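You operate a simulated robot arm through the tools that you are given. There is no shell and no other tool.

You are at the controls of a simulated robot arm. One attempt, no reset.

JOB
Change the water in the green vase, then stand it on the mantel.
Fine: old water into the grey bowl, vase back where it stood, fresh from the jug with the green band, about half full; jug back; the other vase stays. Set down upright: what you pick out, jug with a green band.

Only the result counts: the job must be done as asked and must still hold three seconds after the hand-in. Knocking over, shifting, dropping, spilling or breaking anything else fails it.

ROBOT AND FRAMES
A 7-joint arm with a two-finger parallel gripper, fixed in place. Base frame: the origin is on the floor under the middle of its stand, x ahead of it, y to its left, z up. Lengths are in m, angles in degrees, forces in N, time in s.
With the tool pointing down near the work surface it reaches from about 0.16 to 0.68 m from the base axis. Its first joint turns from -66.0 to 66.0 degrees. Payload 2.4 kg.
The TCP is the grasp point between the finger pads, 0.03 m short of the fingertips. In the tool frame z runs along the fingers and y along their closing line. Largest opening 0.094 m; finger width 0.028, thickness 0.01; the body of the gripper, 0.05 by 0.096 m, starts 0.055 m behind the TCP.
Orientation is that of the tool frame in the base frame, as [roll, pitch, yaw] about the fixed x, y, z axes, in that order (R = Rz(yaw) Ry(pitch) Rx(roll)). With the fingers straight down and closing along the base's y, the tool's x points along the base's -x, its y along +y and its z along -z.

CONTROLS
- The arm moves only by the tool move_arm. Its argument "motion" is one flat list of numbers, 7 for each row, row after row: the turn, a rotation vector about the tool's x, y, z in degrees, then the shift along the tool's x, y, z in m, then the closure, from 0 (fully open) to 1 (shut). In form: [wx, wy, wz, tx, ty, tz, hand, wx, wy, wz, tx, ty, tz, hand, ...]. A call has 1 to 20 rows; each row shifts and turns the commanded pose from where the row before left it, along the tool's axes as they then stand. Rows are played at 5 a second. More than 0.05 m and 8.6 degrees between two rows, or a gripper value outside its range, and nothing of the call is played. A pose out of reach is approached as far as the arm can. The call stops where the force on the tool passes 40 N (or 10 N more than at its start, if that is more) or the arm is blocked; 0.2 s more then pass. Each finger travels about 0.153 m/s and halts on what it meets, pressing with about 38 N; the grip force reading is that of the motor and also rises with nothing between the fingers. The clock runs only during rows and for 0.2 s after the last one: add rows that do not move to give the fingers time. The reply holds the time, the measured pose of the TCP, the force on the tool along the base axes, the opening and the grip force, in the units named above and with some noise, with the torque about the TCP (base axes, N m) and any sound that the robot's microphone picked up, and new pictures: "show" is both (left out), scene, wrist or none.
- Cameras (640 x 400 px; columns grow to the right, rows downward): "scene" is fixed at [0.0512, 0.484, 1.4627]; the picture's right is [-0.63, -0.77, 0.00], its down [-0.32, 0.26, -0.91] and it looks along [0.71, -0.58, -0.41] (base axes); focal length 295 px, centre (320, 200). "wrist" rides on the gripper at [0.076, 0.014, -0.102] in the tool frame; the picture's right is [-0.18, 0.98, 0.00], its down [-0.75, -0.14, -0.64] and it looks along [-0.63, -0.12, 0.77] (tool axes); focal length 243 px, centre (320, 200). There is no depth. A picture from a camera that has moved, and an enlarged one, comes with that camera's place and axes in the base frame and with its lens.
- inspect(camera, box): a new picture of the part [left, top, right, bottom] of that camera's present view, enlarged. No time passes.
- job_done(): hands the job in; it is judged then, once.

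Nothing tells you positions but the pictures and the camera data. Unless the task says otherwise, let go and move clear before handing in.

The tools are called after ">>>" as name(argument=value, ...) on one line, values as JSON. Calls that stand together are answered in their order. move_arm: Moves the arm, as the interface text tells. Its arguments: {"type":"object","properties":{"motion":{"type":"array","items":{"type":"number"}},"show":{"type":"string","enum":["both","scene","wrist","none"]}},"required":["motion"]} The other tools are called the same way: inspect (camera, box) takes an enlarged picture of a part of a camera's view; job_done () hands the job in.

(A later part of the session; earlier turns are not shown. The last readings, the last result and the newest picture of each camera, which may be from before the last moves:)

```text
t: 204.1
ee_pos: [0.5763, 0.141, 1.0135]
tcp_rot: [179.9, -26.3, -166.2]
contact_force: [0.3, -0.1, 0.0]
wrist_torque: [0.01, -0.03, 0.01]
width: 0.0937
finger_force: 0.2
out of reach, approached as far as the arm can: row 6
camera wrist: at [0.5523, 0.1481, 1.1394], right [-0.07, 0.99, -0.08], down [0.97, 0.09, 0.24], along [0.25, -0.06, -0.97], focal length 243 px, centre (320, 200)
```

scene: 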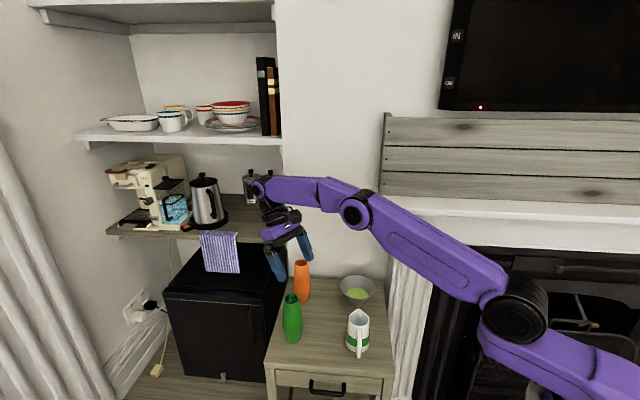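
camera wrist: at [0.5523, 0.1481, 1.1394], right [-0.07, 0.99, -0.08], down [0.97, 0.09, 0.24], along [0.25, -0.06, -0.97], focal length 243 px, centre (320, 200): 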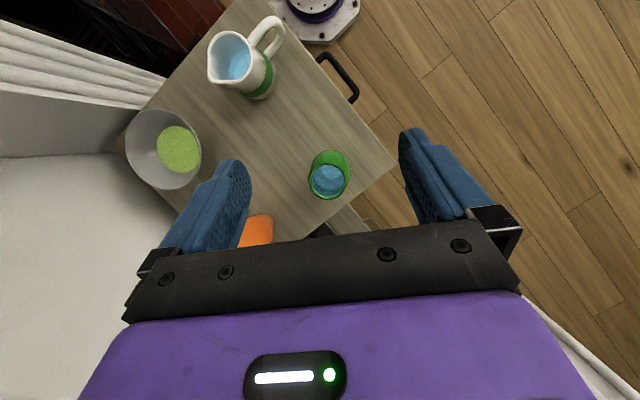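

The blue water surface shows inside the vase. I'll zoom in on the vase and the jug.

>>> inspect(camera="wrist", box=[300, 140, 360, 210])

>>> inspect(camera="wrist", box=[190, 0, 310, 120])

>>> inspect(camera="wrist", box=[120, 90, 400, 240])

```text
5.71 times, centred on (330, 175) of wrist
camera zoom: at [0.5523, 0.1481, 1.1394], right [-0.07, 0.99, -0.08], down [0.97, 0.09, 0.24], along [0.25, -0.06, -0.97], focal length 1386 px, centre (263, 343)
```

zoom: 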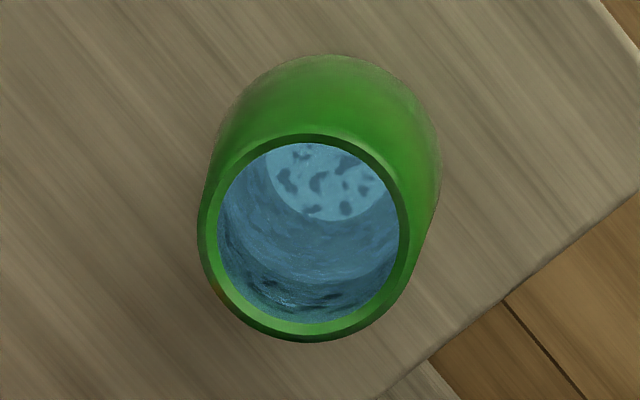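

```text
3.33 times, centred on (250, 60) of wrist
camera zoom: at [0.5523, 0.1481, 1.1394], right [-0.07, 0.99, -0.08], down [0.97, 0.09, 0.24], along [0.25, -0.06, -0.97], focal length 809 px, centre (553, 667)
```

zoom: 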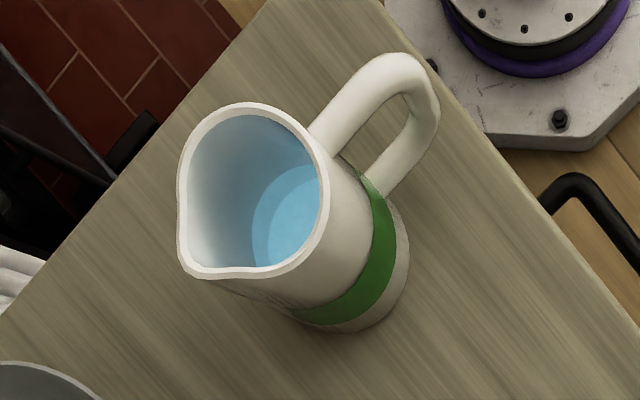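

```text
2.29 times, centred on (260, 165) of wrist
camera zoom: at [0.5523, 0.1481, 1.1394], right [-0.07, 0.99, -0.08], down [0.97, 0.09, 0.24], along [0.25, -0.06, -0.97], focal length 555 px, centre (457, 280)
```

zoom: 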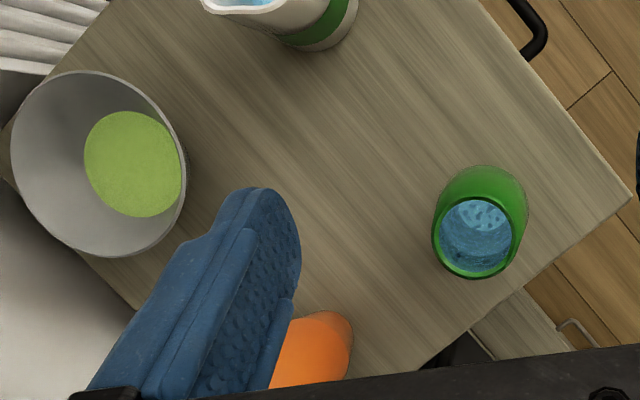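

The water is transparent and I can see the vase floor through it. I'll enlarge the mouth further to find the waterline on the inner wall.

>>> inspect(camera="wrist", box=[316, 160, 346, 202])

```text
9.52 times, centred on (331, 181) of wrist
camera zoom: at [0.5523, 0.1481, 1.1394], right [-0.07, 0.99, -0.08], down [0.97, 0.09, 0.24], along [0.25, -0.06, -0.97], focal length 2311 px, centre (215, 381)
```

zoom: 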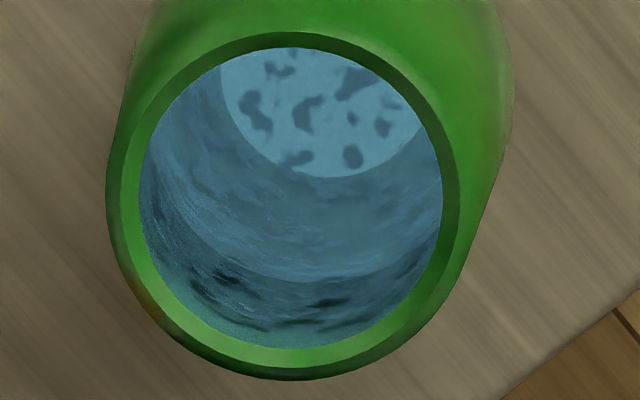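

I'll look closer at the lower inner wall of the vase, and at how much water the jug still holds.

>>> inspect(camera="wrist", box=[320, 182, 342, 198])

>>> inspect(camera="wrist", box=[205, 25, 260, 90])

```text
16.00 times, centred on (331, 190) of wrist
camera zoom: at [0.5523, 0.1481, 1.1394], right [-0.07, 0.99, -0.08], down [0.97, 0.09, 0.24], along [0.25, -0.06, -0.97], focal length 3882 px, centre (144, 360)
```

zoom: 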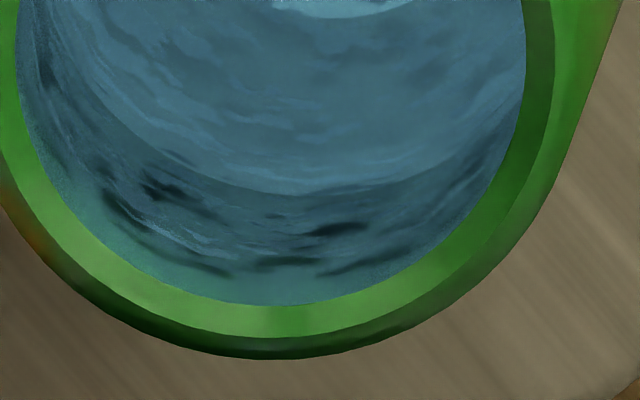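

```text
6.15 times, centred on (232, 58) of wrist
camera zoom: at [0.5523, 0.1481, 1.1394], right [-0.07, 0.99, -0.08], down [0.97, 0.09, 0.24], along [0.25, -0.06, -0.97], focal length 1493 px, centre (858, 1077)
```

zoom: 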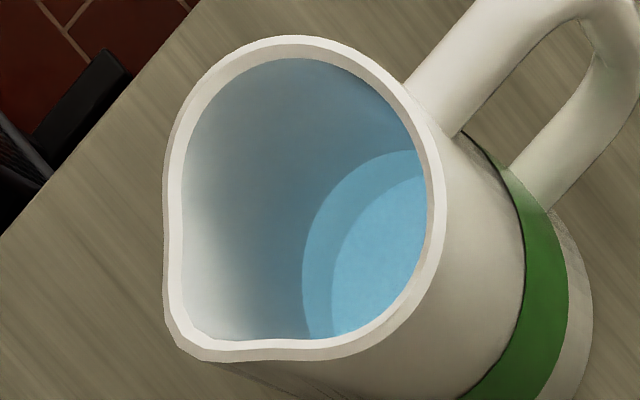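

By mass balance I get about 142 ml moved (jug from roughly 206 ml down to 64 ml), close to half the vase. I'll get a more vertical view to confirm the waterline.

>>> move_arm(motion=[0, 0, 0, -0.018, 0, -0.0088, 0, 0, 0, 0, -0.018, 0, -0.0088, 0, 0, 0, 0, 0, 0, 0, 0], show="wrist")

>>> inspect(camera="wrist", box=[310, 110, 350, 160])

```text
t: 204.9
ee_pos: [0.5874, 0.1424, 1.013]
tcp_rot: [-179.9, -26.1, -166.4]
contact_force: [0.0, 0.3, -0.4]
wrist_torque: [-0.03, -0.01, -0.04]
width: 0.0941
finger_force: 0.0
out of reach, approached as far as the arm can: row 1, 2
camera wrist: at [0.5618, 0.1511, 1.139], right [-0.07, 0.99, -0.08], down [0.97, 0.09, 0.24], along [0.25, -0.06, -0.97], focal length 243 px, centre (320, 200)
```

wrist: 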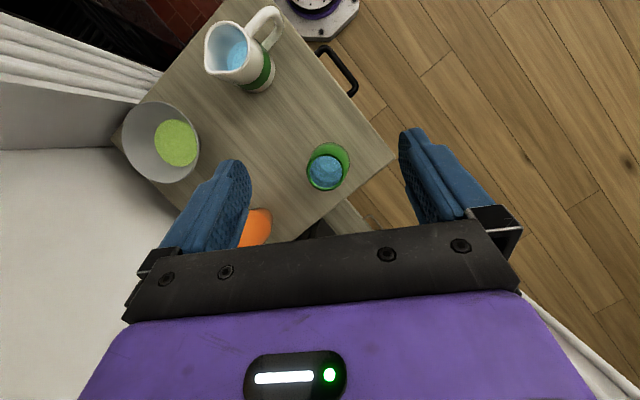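

```text
8.00 times, centred on (330, 135) of wrist
camera zoom: at [0.5618, 0.1511, 1.139], right [-0.07, 0.99, -0.08], down [0.97, 0.09, 0.24], along [0.25, -0.06, -0.97], focal length 1941 px, centre (240, 720)
```

zoom: 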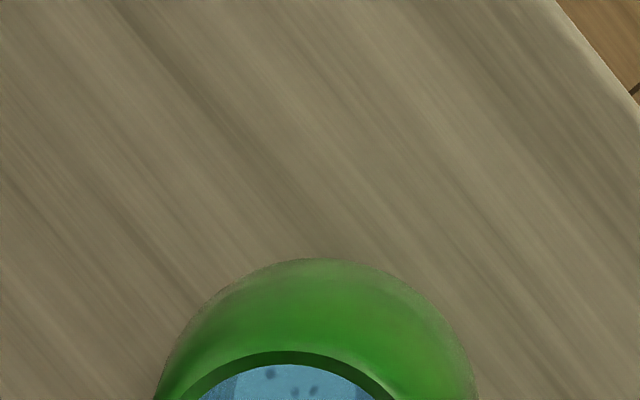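

Reach is limited here, but the view improved slightly. Zooming on the mouth again.

>>> inspect(camera="wrist", box=[305, 148, 350, 194])

```text
8.70 times, centred on (328, 171) of wrist
camera zoom: at [0.5618, 0.1511, 1.139], right [-0.07, 0.99, -0.08], down [0.97, 0.09, 0.24], along [0.25, -0.06, -0.97], focal length 2110 px, centre (255, 452)
```

zoom: 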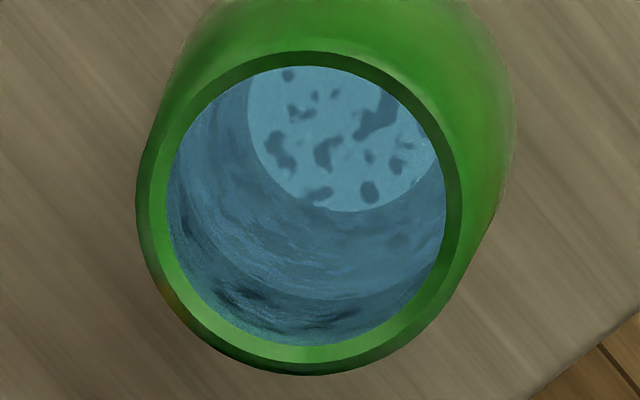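

The visible waterline comes out around z≈0.785–0.79, roughly the middle of the vase, consistent with about half full. Next I'll measure the mantel properly with an empty hand: tilt back, retreat and turn toward it.

>>> move_arm(motion=[0, -8, 0, 0, 0, 0, 0, 0, -8, 0, 0, 0, 0, 0, 0, -8, 0, 0, 0, 0, 0, 0, -8, 0, 0, 0, 0, 0, 0, -8, 0, 0, 0, 0, 0, 0, -8, 0, 0, 0, 0, 0, 0, -8, 0, 0, 0, 0, 0, 0, 0, 0, 0.0123, -0.0067, -0.0392, 0, 0, 0, 0, 0.0123, -0.0067, -0.0392, 0, 0, 0, 0, 0.0123, -0.0067, -0.0392, 0, 0, 0, 0, 0.0123, -0.0067, -0.0392, 0, 0, 0, 0, 0.0123, -0.0067, -0.0392, 0, 0, 0, 0, 0.0123, -0.0067, -0.0392, 0], show="none")

>>> move_arm(motion=[4, 0, 6.93, 0, 0, 0, 0, 4, 0, 6.93, 0, 0, 0, 0, 4, 0, 6.93, 0, 0, 0, 0, 4, 0, 6.93, 0, 0, 0, 0, 4, 0, 6.93, 0, 0, 0, 0, 4, 0, 6.93, 0, 0, 0, 0, 4, 0, 6.93, 0, 0, 0, 0], show="both")

```text
t: 207.7
ee_pos: [0.4187, 0.0575, 1.1821]
tcp_rot: [180.0, 29.8, -166.5]
contact_force: [0.5, 0.5, 0.1]
wrist_torque: [0.01, 0.02, -0.03]
width: 0.094
finger_force: 0.1
```

```text
t: 209.3
ee_pos: [0.4186, 0.0604, 1.1813]
tcp_rot: [-179.8, 29.9, 137.4]
contact_force: [0.4, -0.5, 0.5]
wrist_torque: [0.03, 0.0, -0.01]
width: 0.0939
finger_force: 0.1
camera wrist: at [0.343, 0.1494, 1.232], right [0.78, 0.62, 0.09], down [0.15, -0.33, 0.93], along [0.6, -0.72, -0.35], focal length 243 px, centre (320, 200)
```

scene: 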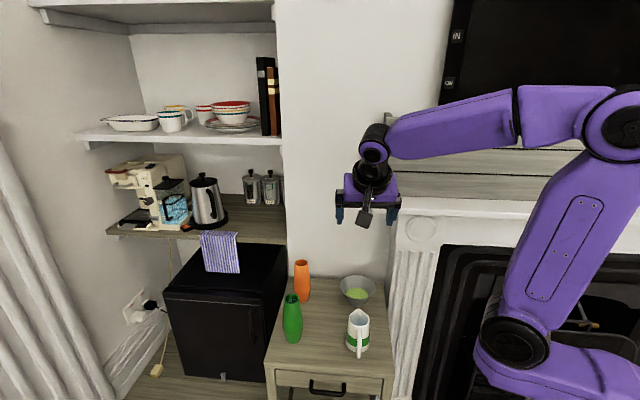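
wrist: 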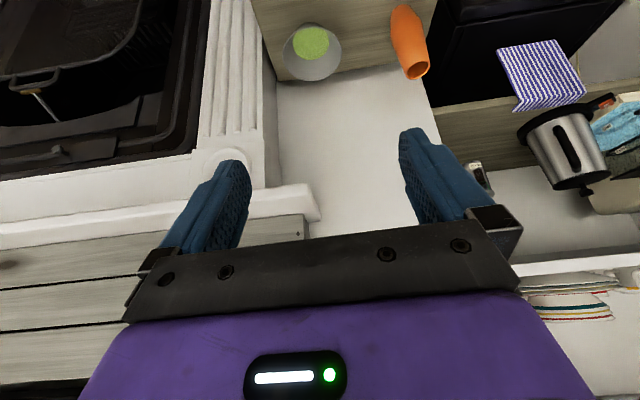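

The mantel's left end is in view. I'll slide right along it and back a little to see the shelf clearly.

>>> move_arm(motion=[0, 0, 0, 0.013, -0.04, -0.0075, 0, 0, 0, 0, 0.013, -0.04, -0.0075, 0, 0, 0, 0, 0.013, -0.04, -0.0075, 0, 0, 0, 0, 0.013, -0.04, -0.0075, 0, 0, 0, 0, 0, 0, 0, 0], show="both")

>>> inspect(camera="wrist", box=[180, 60, 480, 250])

>>> inspect(camera="scene", box=[360, 160, 480, 240])

```text
t: 210.5
ee_pos: [0.2665, -0.0155, 1.1806]
tcp_rot: [-179.7, 30.0, 137.7]
contact_force: [-0.2, -0.3, -0.3]
wrist_torque: [0.01, 0.03, 0.0]
width: 0.094
finger_force: 0.0
camera wrist: at [0.1902, 0.0733, 1.2315], right [0.78, 0.62, 0.09], down [0.15, -0.33, 0.93], along [0.61, -0.71, -0.35], focal length 243 px, centre (320, 200)
```

scene: 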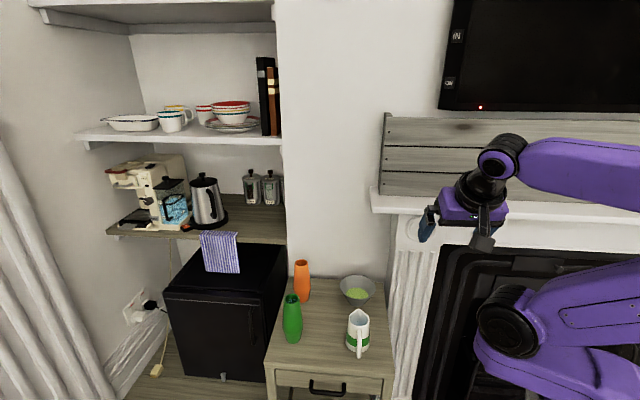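
wrist: 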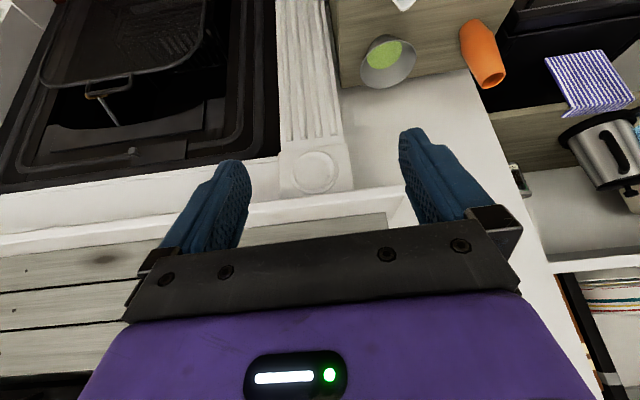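

```text
2.11 times, centred on (330, 155) of wrist
camera zoom: at [0.1902, 0.0733, 1.2315], right [0.78, 0.62, 0.09], down [0.15, -0.33, 0.93], along [0.61, -0.71, -0.35], focal length 511 px, centre (299, 295)
```

zoom: 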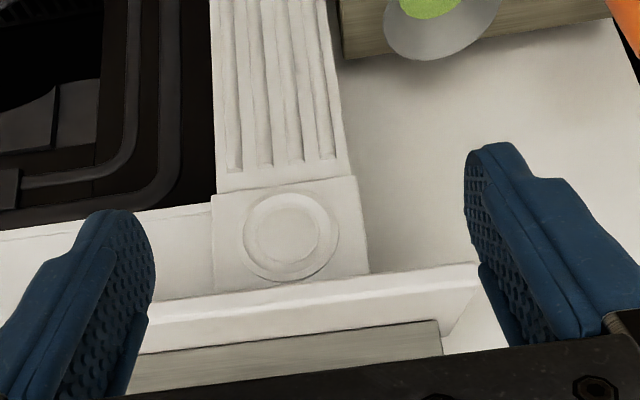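

```text
5.00 times, centred on (420, 200) of scene
camera zoom: at [0.0511, 0.484, 1.4627], right [-0.63, -0.77, 0.0], down [-0.32, 0.26, -0.91], along [0.71, -0.58, -0.41], focal length 1477 px, centre (-180, 200)
```

zoom: 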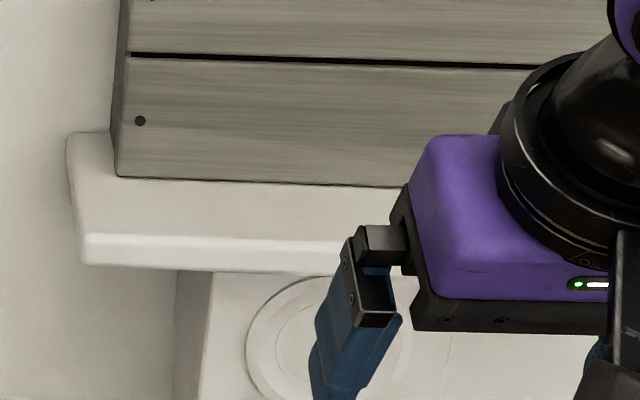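

I'll zoom in on the shelf's left end in the wrist view to triangulate its height and depth.

>>> inspect(camera="wrist", box=[340, 170, 430, 240])

>>> inspect(camera="scene", box=[365, 175, 425, 220])

```text
5.71 times, centred on (385, 205) of wrist
camera zoom: at [0.1902, 0.0733, 1.2315], right [0.78, 0.62, 0.09], down [0.15, -0.33, 0.93], along [0.61, -0.71, -0.35], focal length 1386 px, centre (-51, 171)
```

zoom: 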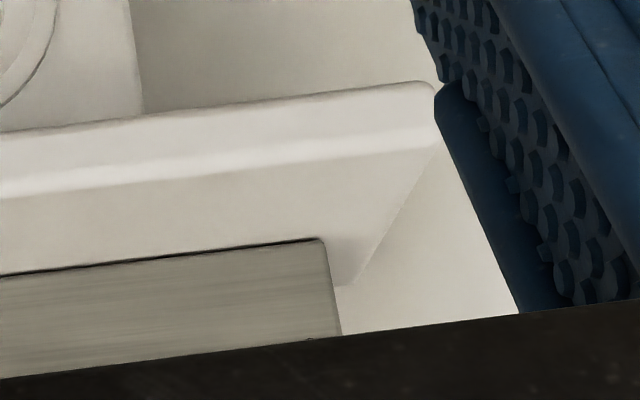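

```text
8.89 times, centred on (395, 198) of scene
camera zoom: at [0.0511, 0.484, 1.4627], right [-0.63, -0.77, 0.0], down [-0.32, 0.26, -0.91], along [0.71, -0.58, -0.41], focal length 2625 px, centre (-347, 222)
```

zoom: 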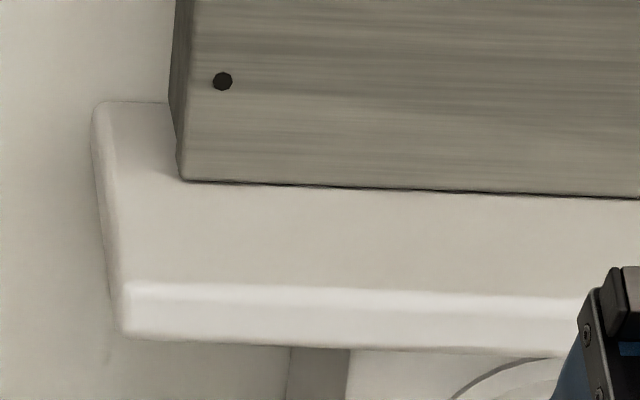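

The mantel top is at z≈1.091; its front edge lies 0.4965 m and the panel 0.577 m from the base along azimuth -42.6°, so I'll set the vase at 0.533. Now going back to the vase: retrace, yaw to -6° and bring the pitch to 30°.

>>> move_arm(motion=[0, 0, 0, -0.013, 0.04, 0.0075, 0, 0, 0, 0, -0.013, 0.04, 0.0075, 0, 0, 0, 0, -0.013, 0.04, 0.0075, 0, 0, 0, 0, -0.013, 0.04, 0.0075, 0, -3, 0, -5.2, 0, 0, 0, 0, -3, 0, -5.2, 0, 0, 0, 0, -3, 0, -5.2, 0, 0, 0, 0, -3, 0, -5.2, 0, 0, 0, 0, -3, 0, -5.2, 0, 0, 0, 0, -3, 0, -5.2, 0, 0, 0, 0, 0, -7.5, 0, 0, 0, 0, 0, 0, -7.5, 0, 0, 0, 0, 0, 0, -7.5, 0, 0, 0, 0, 0, 0, -7.5, 0, 0, 0, 0, 0, 0, 0, 0, 0, 0, 0, 0], show="both")

```text
t: 213.7
ee_pos: [0.4214, 0.0623, 1.1828]
tcp_rot: [-179.8, 58.3, 173.8]
contact_force: [-0.8, -0.2, 0.3]
wrist_torque: [0.0, 0.01, 0.0]
width: 0.0944
finger_force: 0.0
camera wrist: at [0.2971, 0.0902, 1.1718], right [0.21, 0.97, 0.15], down [-0.16, -0.12, 0.98], along [0.96, -0.23, 0.13], focal length 243 px, centre (320, 200)
```

scene: 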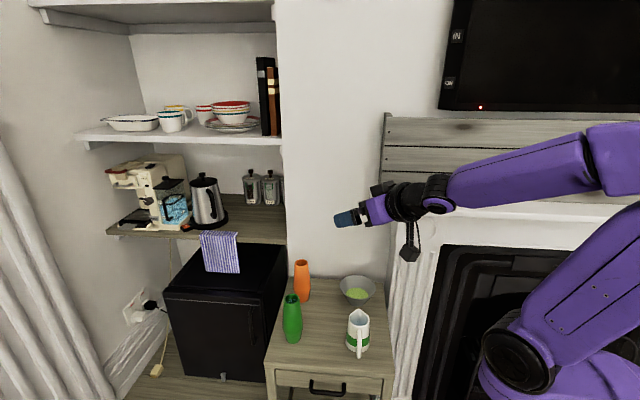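
wrist: 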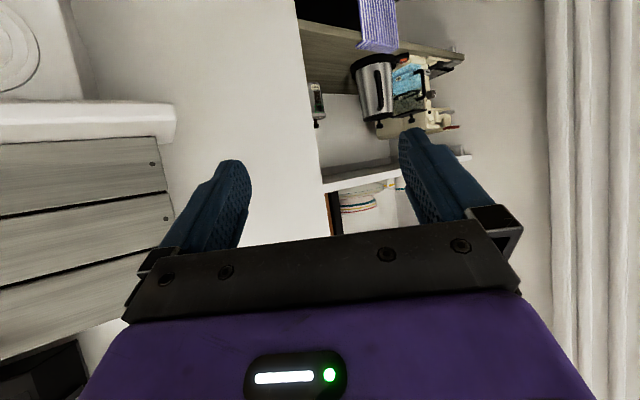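

Reached cleanly. Descending beside the vase, ready for a side grasp.

>>> move_arm(motion=[0, 0, 0, 0.0304, 0.016, 0.0246, 0, 0, 0, 0, 0.0304, 0.016, 0.0246, 0, 0, 0, 0, 0.0304, 0.016, 0.0246, 0, 0, 0, 0, 0.0304, 0.016, 0.0246, 0, 0, 0, 0, 0.0304, 0.016, 0.0246, 0, 0, 0, 0, 0.0304, 0.016, 0.0246, 0, 0, 0, 0, 0, 0, 0, 0], show="both")

```text
t: 215.3
ee_pos: [0.4688, 0.1533, 0.9514]
tcp_rot: [-179.9, 59.9, 173.7]
contact_force: [-0.3, 0.6, -0.7]
wrist_torque: [-0.03, 0.01, -0.02]
width: 0.0937
finger_force: 0.0
camera wrist: at [0.3438, 0.1807, 0.9369], right [0.2, 0.97, 0.16], down [-0.19, -0.12, 0.97], along [0.96, -0.23, 0.16], focal length 243 px, centre (320, 200)
```

scene: 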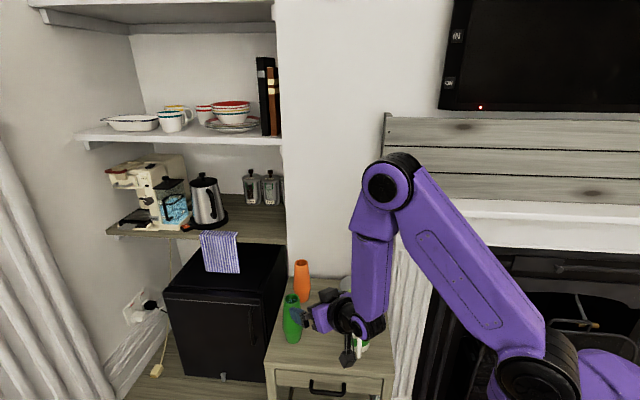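
wrist: 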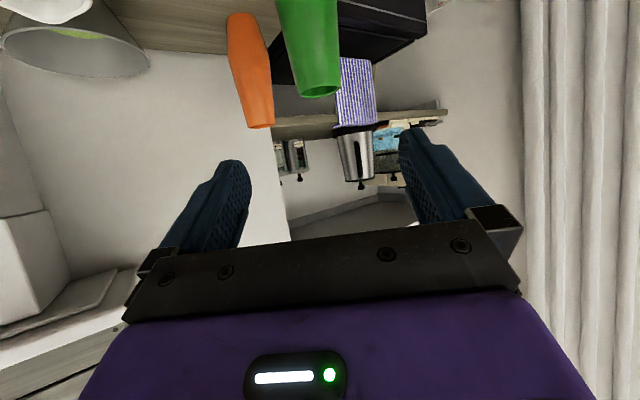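

The vase is centred ahead. Lowering to grasp height.

>>> move_arm(motion=[0, 0, 0, 0.0348, 0, 0.0202, 0, 0, 0, 0, 0.0348, 0, 0.0202, 0, 0, 0, 0, 0.0348, 0, 0.0202, 0, 0, 0, 0, 0.0348, 0, 0.0202, 0, 0, 0, 0, 0, 0, 0, 0], show="both")

>>> inspect(camera="wrist", box=[180, 0, 460, 240])

```text
t: 216.5
ee_pos: [0.4652, 0.1512, 0.7874]
tcp_rot: [180.0, 60.0, 173.7]
contact_force: [0.0, -0.9, 0.7]
wrist_torque: [0.02, -0.02, 0.02]
width: 0.0942
finger_force: 0.0
camera wrist: at [0.3413, 0.179, 0.7729], right [0.2, 0.97, 0.16], down [-0.19, -0.12, 0.97], along [0.96, -0.23, 0.16], focal length 243 px, centre (320, 200)
```

scene: 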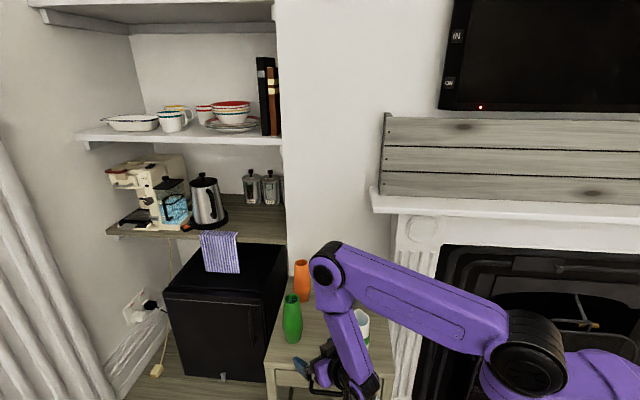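
wrist: 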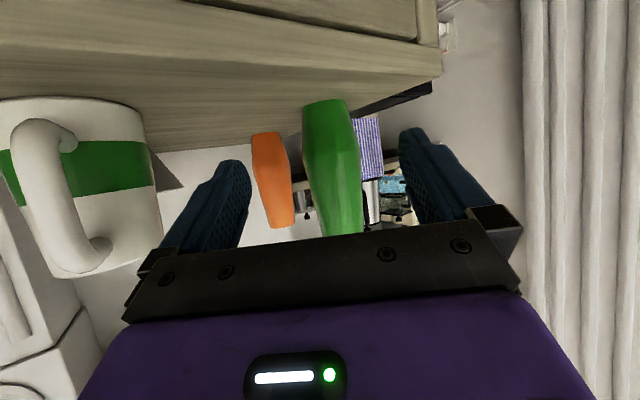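

```text
1.67 times, centred on (320, 120) of wrist
camera zoom: at [0.3413, 0.179, 0.7729], right [0.2, 0.97, 0.16], down [-0.19, -0.12, 0.97], along [0.96, -0.23, 0.16], focal length 404 px, centre (320, 333)
```

zoom: 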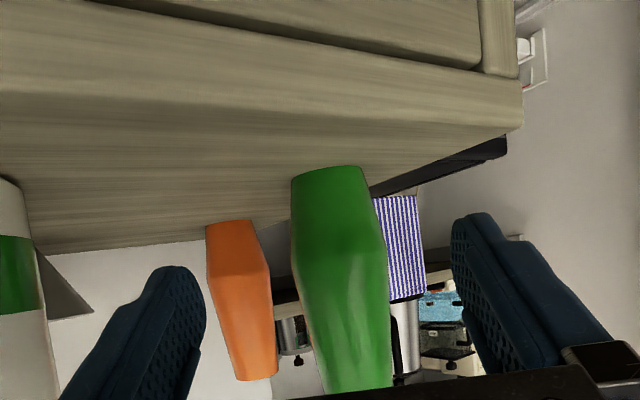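

The vase is centred between the fingers. Advancing 10 cm.

>>> move_arm(motion=[0, 0, 0, -0.0167, 0.001, 0.0289, 0, 0, 0, 0, -0.0167, 0.001, 0.0289, 0, 0, 0, 0, -0.0167, 0.001, 0.0289, 0, 0, 0, 0, 0, 0, 0, 0], show="both")

>>> inspect(camera="wrist", box=[180, 0, 460, 240])

```text
t: 217.5
ee_pos: [0.5657, 0.1431, 0.7863]
tcp_rot: [-179.9, 59.9, 173.9]
contact_force: [-0.3, 0.4, 0.2]
wrist_torque: [-0.01, 0.02, 0.0]
width: 0.094
finger_force: 0.0
camera wrist: at [0.4421, 0.172, 0.7716], right [0.2, 0.97, 0.16], down [-0.19, -0.12, 0.97], along [0.96, -0.23, 0.16], focal length 243 px, centre (320, 200)
```

scene: 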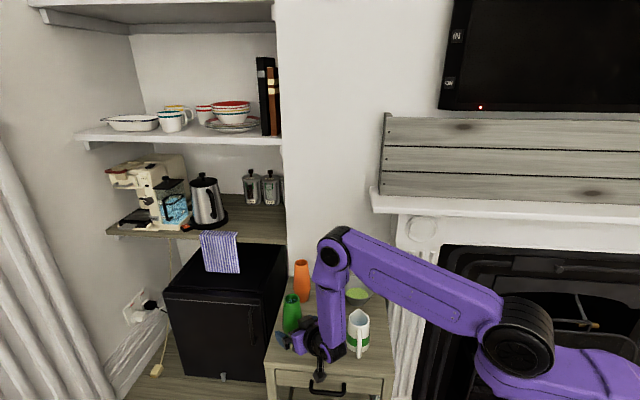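
wrist: 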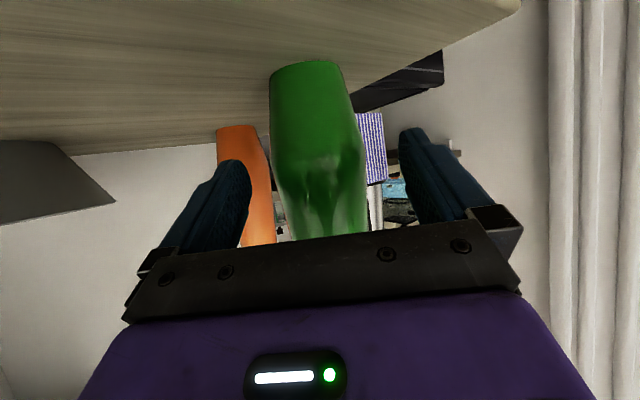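

```text
1.67 times, centred on (320, 120) of wrist
camera zoom: at [0.4421, 0.172, 0.7716], right [0.2, 0.97, 0.16], down [-0.19, -0.12, 0.97], along [0.96, -0.23, 0.16], focal length 404 px, centre (320, 333)
```

zoom: 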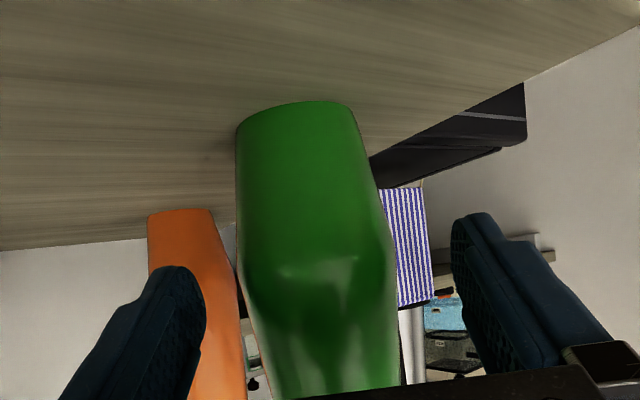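

Well aligned. Advancing the last 2.5 cm, then closing.

>>> move_arm(motion=[0, 0, 0, -0.0062, -0.0006, 0.0107, 0, 0, 0, 0, -0.0062, -0.0006, 0.0106, 0, 0, 0, 0, 0, 0, 0, 0], show="none")

>>> inspect(camera="wrist", box=[180, 0, 460, 240])

>>> inspect(camera="scene", box=[260, 270, 380, 390])

```text
t: 218.3
ee_pos: [0.5907, 0.1404, 0.7881]
tcp_rot: [-179.9, 59.8, 173.6]
contact_force: [-0.4, -0.3, 0.0]
wrist_torque: [0.0, 0.0, -0.01]
width: 0.0942
finger_force: 0.1
```

```text
1.67 times, centred on (320, 120) of wrist
camera zoom: at [0.4663, 0.1674, 0.7733], right [0.2, 0.97, 0.16], down [-0.19, -0.12, 0.97], along [0.96, -0.23, 0.16], focal length 404 px, centre (320, 333)
```

zoom: 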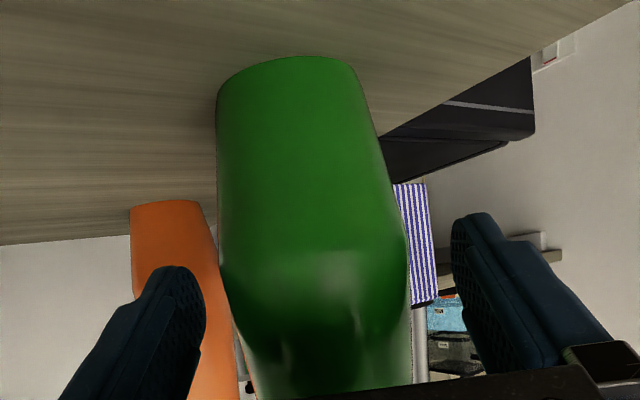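

```text
3.33 times, centred on (320, 330) of scene
camera zoom: at [0.0512, 0.484, 1.4627], right [-0.63, -0.77, 0.0], down [-0.32, 0.26, -0.91], along [0.71, -0.58, -0.41], focal length 984 px, centre (320, -233)
```

zoom: 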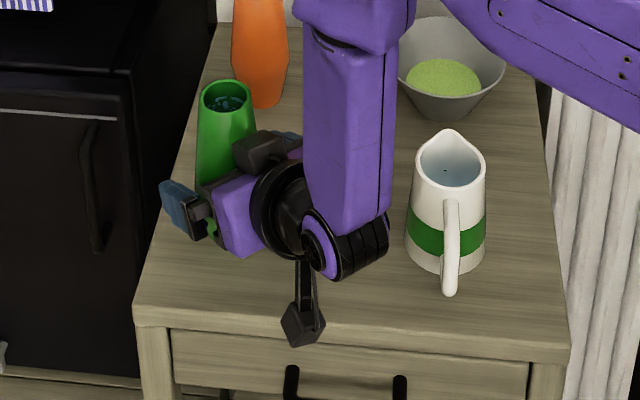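

Position is good and everything else is undisturbed. Closing on the vase.

>>> move_arm(motion=[0, 0, 0, 0, 0, 0, 0.2, 0, 0, 0, 0, 0, 0, 0.3, 0, 0, 0, 0, 0, 0, 1, 0, 0, 0, 0, 0, 0, 1, 0, 0, 0, 0, 0, 0, 1], show="wrist")

```text
t: 219.5
ee_pos: [0.5906, 0.139, 0.7889]
tcp_rot: [-180.0, 60.0, 173.7]
contact_force: [0.2, -0.6, -0.4]
wrist_torque: [0.03, 0.0, 0.0]
width: 0.0605
finger_force: 37.9
camera wrist: at [0.4662, 0.1676, 0.7734], right [0.2, 0.97, 0.16], down [-0.19, -0.12, 0.97], along [0.96, -0.23, 0.16], focal length 243 px, centre (320, 200)
```

wrist: 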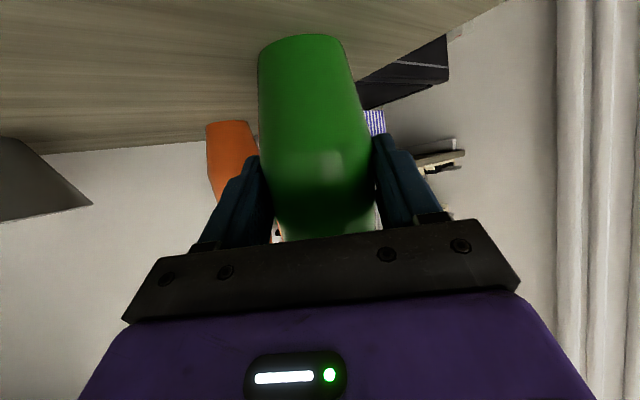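

Gripped at width 0.0605. Lifting gently straight up.

>>> move_arm(motion=[0, 0, 0, -0.0069, 0, -0.004, 1, 0, 0, 0, -0.013, 0, -0.0075, 1, 0, 0, 0, -0.0173, 0, -0.01, 1, 0, 0, 0, -0.0217, 0, -0.0125, 1, 0, 0, 0, -0.0217, 0, -0.0125, 1, 0, 0, 0, -0.0217, 0, -0.0125, 1, 0, 0, 0, -0.0217, 0, -0.0125, 1, 0, 0, 0, -0.0217, 0, -0.0125, 1, 0, 0, 0, 0, 0, 0, 1], show="both")

```text
t: 221.5
ee_pos: [0.591, 0.139, 0.9581]
tcp_rot: [-179.8, 59.8, 173.8]
contact_force: [-0.2, 0.4, -3.0]
wrist_torque: [0.01, 0.06, 0.0]
width: 0.0604
finger_force: 38.2
camera wrist: at [0.468, 0.1673, 0.9433], right [0.2, 0.97, 0.16], down [-0.19, -0.12, 0.97], along [0.96, -0.23, 0.16], focal length 243 px, centre (320, 200)
```

scene: 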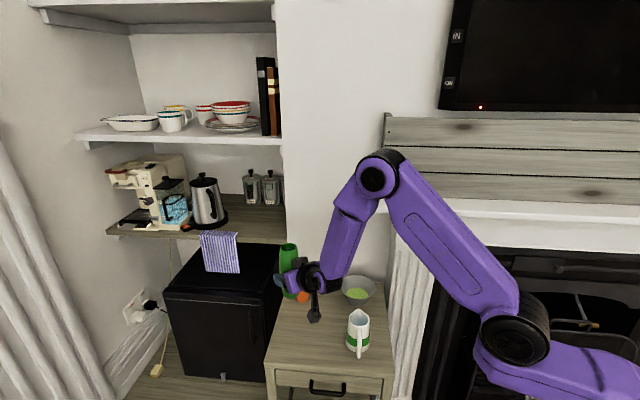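
wrist: 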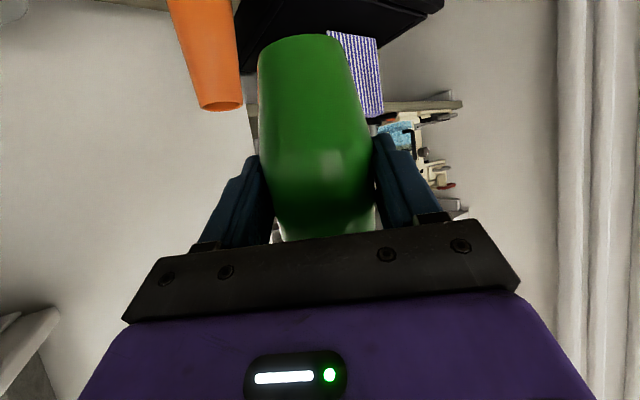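

Holding about half a vase of water, upright. Retreating toward the arm and raising above mantel height.

>>> move_arm(motion=[0, 0, 0, 0.0063, -0.0163, -0.0273, 1, 0, 0, 0, 0.0063, -0.0163, -0.0273, 1, 0, 0, 0, 0.0063, -0.0163, -0.0273, 1, 0, 0, 0, 0.0063, -0.0163, -0.0273, 1, 0, 0, 0, 0.0063, -0.0163, -0.0273, 1, 0, 0, 0, 0.0063, -0.0163, -0.0273, 1, 0, 0, 0, -0.0309, 0, -0.018, 1, 0, 0, 0, -0.0309, 0, -0.018, 1, 0, 0, 0, -0.0309, 0, -0.018, 1, 0, 0, 0, -0.0309, 0, -0.018, 1, 0, 0, 0, -0.0309, 0, -0.018, 1, 0, 0, 0, -0.0309, 0, -0.018, 1, 0, 0, 0, -0.0309, 0, -0.018, 1, 0, 0, 0, 0, 0, 0, 1], show="both")

```text
t: 224.5
ee_pos: [0.4332, 0.0579, 1.2583]
tcp_rot: [-179.9, 59.8, 173.7]
contact_force: [0.8, -0.2, -2.9]
wrist_torque: [0.01, 0.01, 0.0]
width: 0.0605
finger_force: 37.7
out of reach, approached as far as the arm can: row 4, 6
camera wrist: at [0.3093, 0.0858, 1.244], right [0.2, 0.97, 0.16], down [-0.19, -0.12, 0.97], along [0.96, -0.23, 0.16], focal length 243 px, centre (320, 200)
```

scene: 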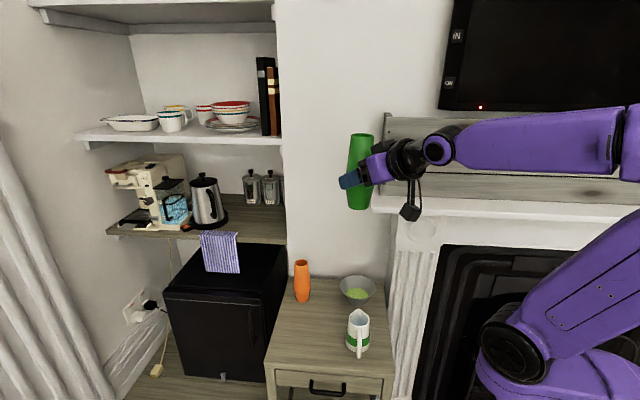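
wrist: 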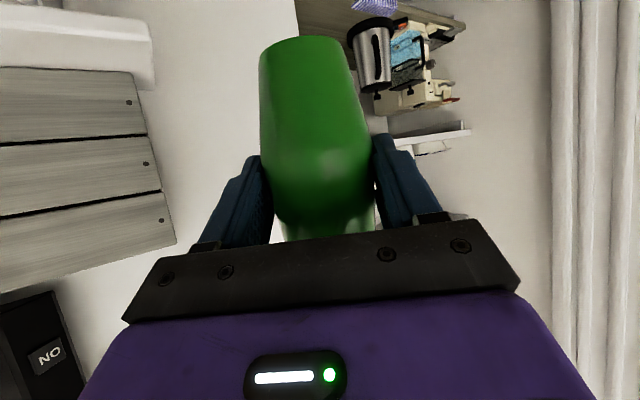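

Upright above mantel height. Yawing to face the mantel squarely.

>>> move_arm(motion=[5.18, 0, 3.02, 0, 0, 0, 1, 5.18, 0, 3.02, 0, 0, 0, 1, 5.18, 0, 3.02, 0, 0, 0, 1, 5.18, 0, 3.02, 0, 0, 0, 1, 5.18, 0, 3.02, 0, 0, 0, 1, 5.18, 0, 3.02, 0, 0, 0, 1, 0, 0, 0, 0, 0, 0, 1], show="both")

```text
t: 226.1
ee_pos: [0.4369, 0.0568, 1.2568]
tcp_rot: [-180.0, 59.7, 137.4]
contact_force: [0.1, -0.8, -3.4]
wrist_torque: [0.05, 0.02, 0.01]
width: 0.0604
finger_force: 38.2
camera wrist: at [0.3526, 0.1523, 1.2414], right [0.73, 0.66, 0.16], down [-0.23, 0.01, 0.97], along [0.64, -0.75, 0.16], focal length 243 px, centre (320, 200)
```

scene: 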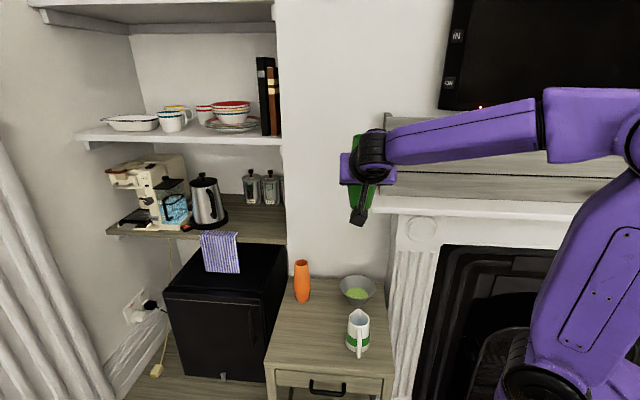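
wrist: 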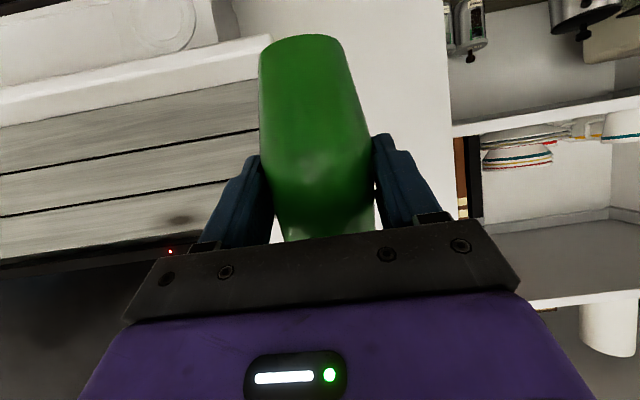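

Facing the mantel square on. Moving in above the shelf, with the vase base about 9 cm above it.

>>> move_arm(motion=[0, 0, 0, -0.0142, -0.0282, 0.0243, 1, 0, 0, 0, -0.0142, -0.0282, 0.0243, 1, 0, 0, 0, -0.0142, -0.0282, 0.0243, 1, 0, 0, 0, -0.0142, -0.0282, 0.0243, 1, 0, 0, 0, -0.0142, -0.0282, 0.0243, 1, 0, 0, 0, 0, 0, 0, 1], show="both")

>>> inspect(camera="scene", box=[360, 80, 540, 250])

```text
t: 227.5
ee_pos: [0.4462, -0.1407, 1.2573]
tcp_rot: [179.9, 59.9, 137.6]
contact_force: [0.7, -0.1, -2.7]
wrist_torque: [0.04, 0.03, -0.03]
width: 0.0603
finger_force: 38.5
camera wrist: at [0.3628, -0.0454, 1.2419], right [0.73, 0.66, 0.16], down [-0.23, 0.01, 0.97], along [0.65, -0.75, 0.16], focal length 243 px, centre (320, 200)
```

scene: 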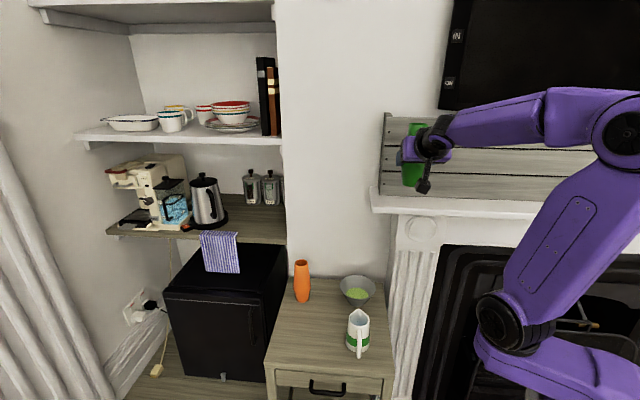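
wrist: 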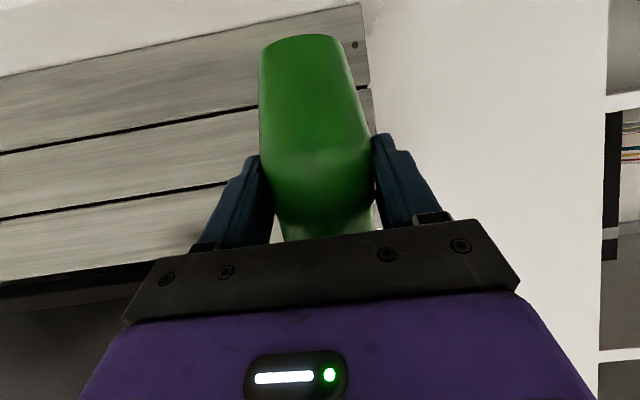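

```text
2.35 times, centred on (450, 165) of scene
camera zoom: at [0.0512, 0.484, 1.4627], right [-0.63, -0.77, 0.0], down [-0.32, 0.26, -0.91], along [0.71, -0.58, -0.41], focal length 695 px, centre (14, 282)
```

zoom: 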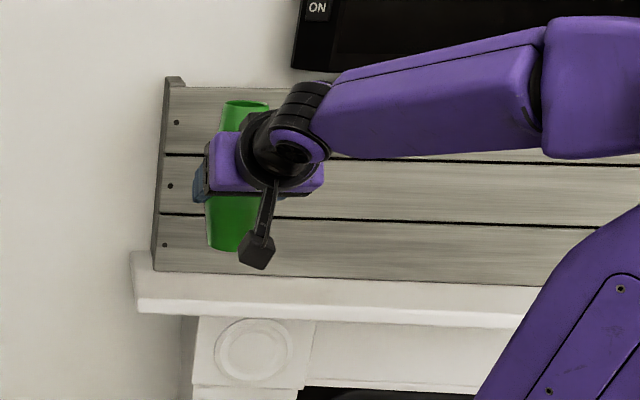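

The vase base is above shelf level. Moving the remaining 10 cm in over the shelf.

>>> move_arm(motion=[0, 0, 0, -0.0123, -0.0145, 0.0212, 1, 0, 0, 0, -0.0123, -0.0145, 0.0212, 1, 0, 0, 0, -0.0123, -0.0145, 0.0212, 1, 0, 0, 0, -0.0122, -0.0145, 0.0212, 1, 0, 0, 0, 0, 0, 0, 1], show="both")

>>> inspect(camera="scene", box=[380, 100, 500, 230])

```text
t: 228.7
ee_pos: [0.478, -0.2499, 1.2562]
tcp_rot: [179.9, 59.9, 137.7]
contact_force: [-0.2, -0.5, -3.1]
wrist_torque: [0.06, -0.01, 0.01]
width: 0.0606
finger_force: 37.8
camera wrist: at [0.3941, -0.1543, 1.2416], right [0.73, 0.67, 0.16], down [-0.23, 0.01, 0.97], along [0.65, -0.75, 0.16], focal length 243 px, centre (320, 200)
```

scene: 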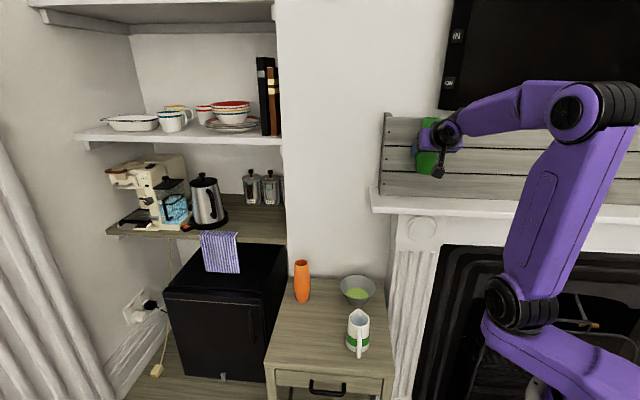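
wrist: 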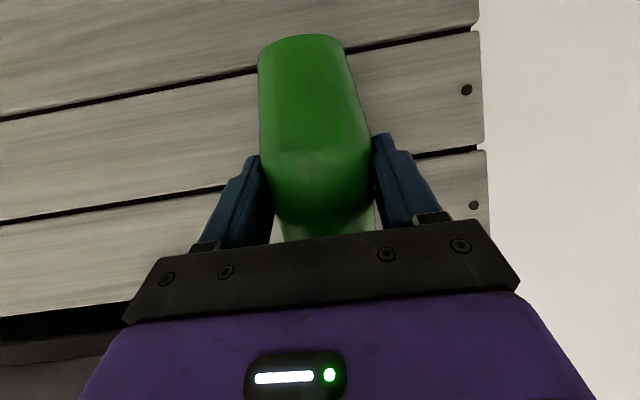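

```text
3.08 times, centred on (440, 165) of scene
camera zoom: at [0.0512, 0.484, 1.4627], right [-0.63, -0.77, 0.0], down [-0.32, 0.26, -0.91], along [0.71, -0.58, -0.41], focal length 909 px, centre (-49, 308)
```

zoom: 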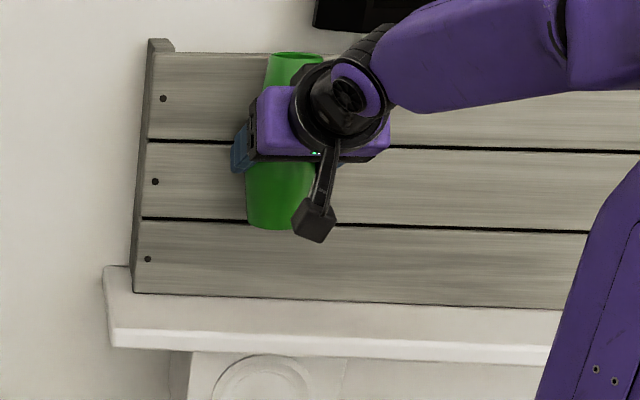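

In position above the shelf. Lowering 6 cm, then checking.

>>> move_arm(motion=[0, 0, 0, 0.0173, 0, 0.01, 1, 0, 0, 0, 0.0173, 0, 0.01, 1, 0, 0, 0, 0.0173, 0, 0.01, 1, 0, 0, 0, 0, 0, 0, 1], show="wrist")

>>> inspect(camera="scene", box=[390, 130, 490, 230])

```text
t: 229.7
ee_pos: [0.479, -0.2495, 1.1978]
tcp_rot: [179.7, 59.9, 137.6]
contact_force: [-0.3, -0.2, -3.7]
wrist_torque: [0.03, 0.02, -0.02]
width: 0.0605
finger_force: 37.8
camera wrist: at [0.3954, -0.1538, 1.1836], right [0.73, 0.67, 0.16], down [-0.23, 0.01, 0.97], along [0.65, -0.75, 0.16], focal length 243 px, centre (320, 200)
```

wrist: 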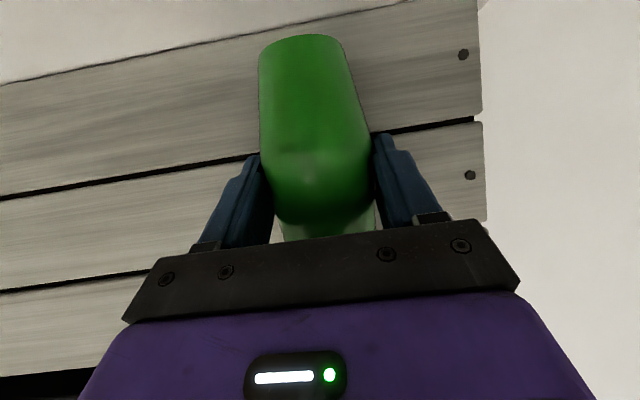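

```text
4.00 times, centred on (440, 180) of scene
camera zoom: at [0.0512, 0.484, 1.4627], right [-0.63, -0.77, 0.0], down [-0.32, 0.26, -0.91], along [0.71, -0.58, -0.41], focal length 1181 px, centre (-160, 280)
```

zoom: 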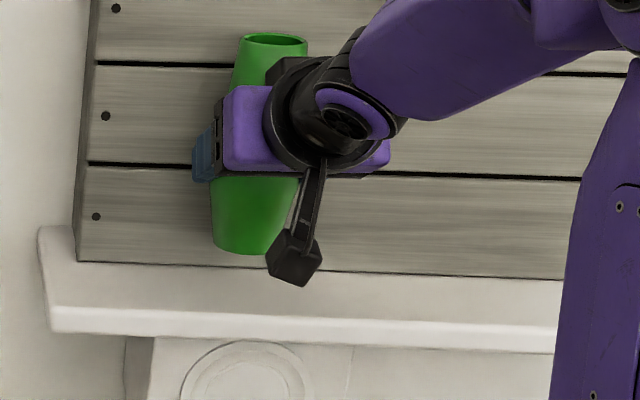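

Base is roughly 3.5–4 cm above the shelf now. Lowering 2.5 cm more, then slowing.

>>> move_arm(motion=[0, 0, 0, 0.0108, 0, 0.0063, 1, 0, 0, 0, 0.0108, 0, 0.0063, 1, 0, 0, 0, 0, 0, 0, 1], show="none")

>>> inspect(camera="scene", box=[390, 150, 470, 220])

>>> inspect(camera="wrist", box=[200, 0, 440, 180])

```text
t: 230.5
ee_pos: [0.479, -0.2504, 1.1715]
tcp_rot: [179.9, 59.8, 137.6]
contact_force: [0.2, 0.4, -2.7]
wrist_torque: [0.02, 0.06, 0.0]
width: 0.0606
finger_force: 38.1
```

```text
5.71 times, centred on (430, 185) of scene
camera zoom: at [0.0512, 0.484, 1.4627], right [-0.63, -0.77, 0.0], down [-0.32, 0.26, -0.91], along [0.71, -0.58, -0.41], focal length 1688 px, centre (-309, 286)
```

zoom: 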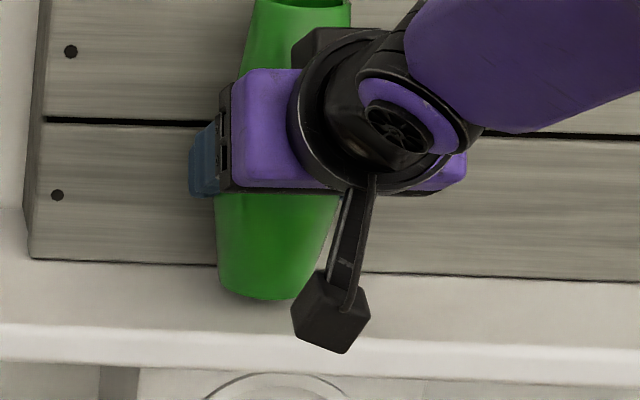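

```text
2.22 times, centred on (320, 90) of wrist
camera zoom: at [0.3955, -0.1546, 1.156], right [0.73, 0.66, 0.16], down [-0.23, 0.01, 0.97], along [0.64, -0.75, 0.16], focal length 539 px, centre (320, 444)
```

zoom: 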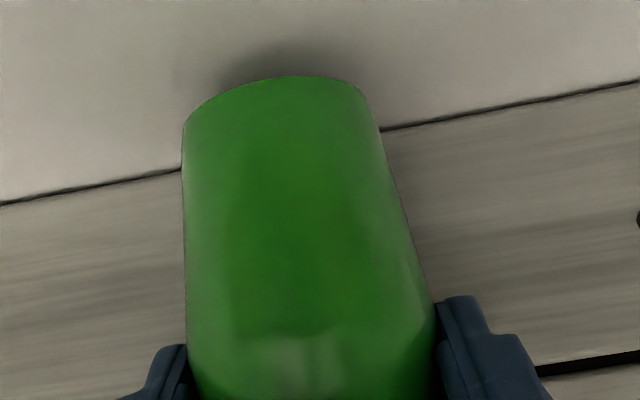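

Shadow under the base shows it is close. Lowering in 3 mm steps with force checks.

>>> move_arm(motion=[0, 0, 0, 0.0026, 0, 0.0015, 1, 0, 0, 0, 0, 0, 0, 1], show="none")

>>> move_arm(motion=[0, 0, 0, 0.0026, 0, 0.0015, 1, 0, 0, 0, 0, 0, 0, 1], show="none")

>>> inspect(camera="wrist", box=[200, 0, 440, 180])

```text
t: 231.1
ee_pos: [0.4789, -0.2504, 1.169]
tcp_rot: [179.9, 59.8, 137.6]
contact_force: [-0.4, 0.5, -4.1]
wrist_torque: [0.01, -0.02, -0.03]
width: 0.0607
finger_force: 38.1
```

```text
t: 231.7
ee_pos: [0.4791, -0.2505, 1.1667]
tcp_rot: [179.8, 59.9, 137.6]
contact_force: [-0.6, -0.7, -3.8]
wrist_torque: [0.02, 0.03, 0.01]
width: 0.0608
finger_force: 37.8
```

```text
2.22 times, centred on (320, 90) of wrist
camera zoom: at [0.3962, -0.1549, 1.151], right [0.73, 0.66, 0.16], down [-0.23, 0.01, 0.97], along [0.65, -0.75, 0.16], focal length 539 px, centre (320, 444)
```

zoom: 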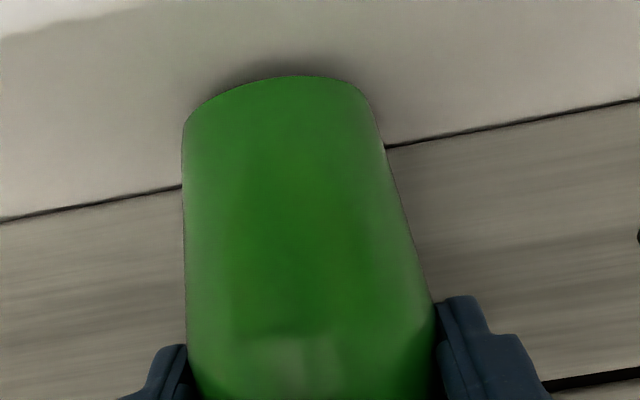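

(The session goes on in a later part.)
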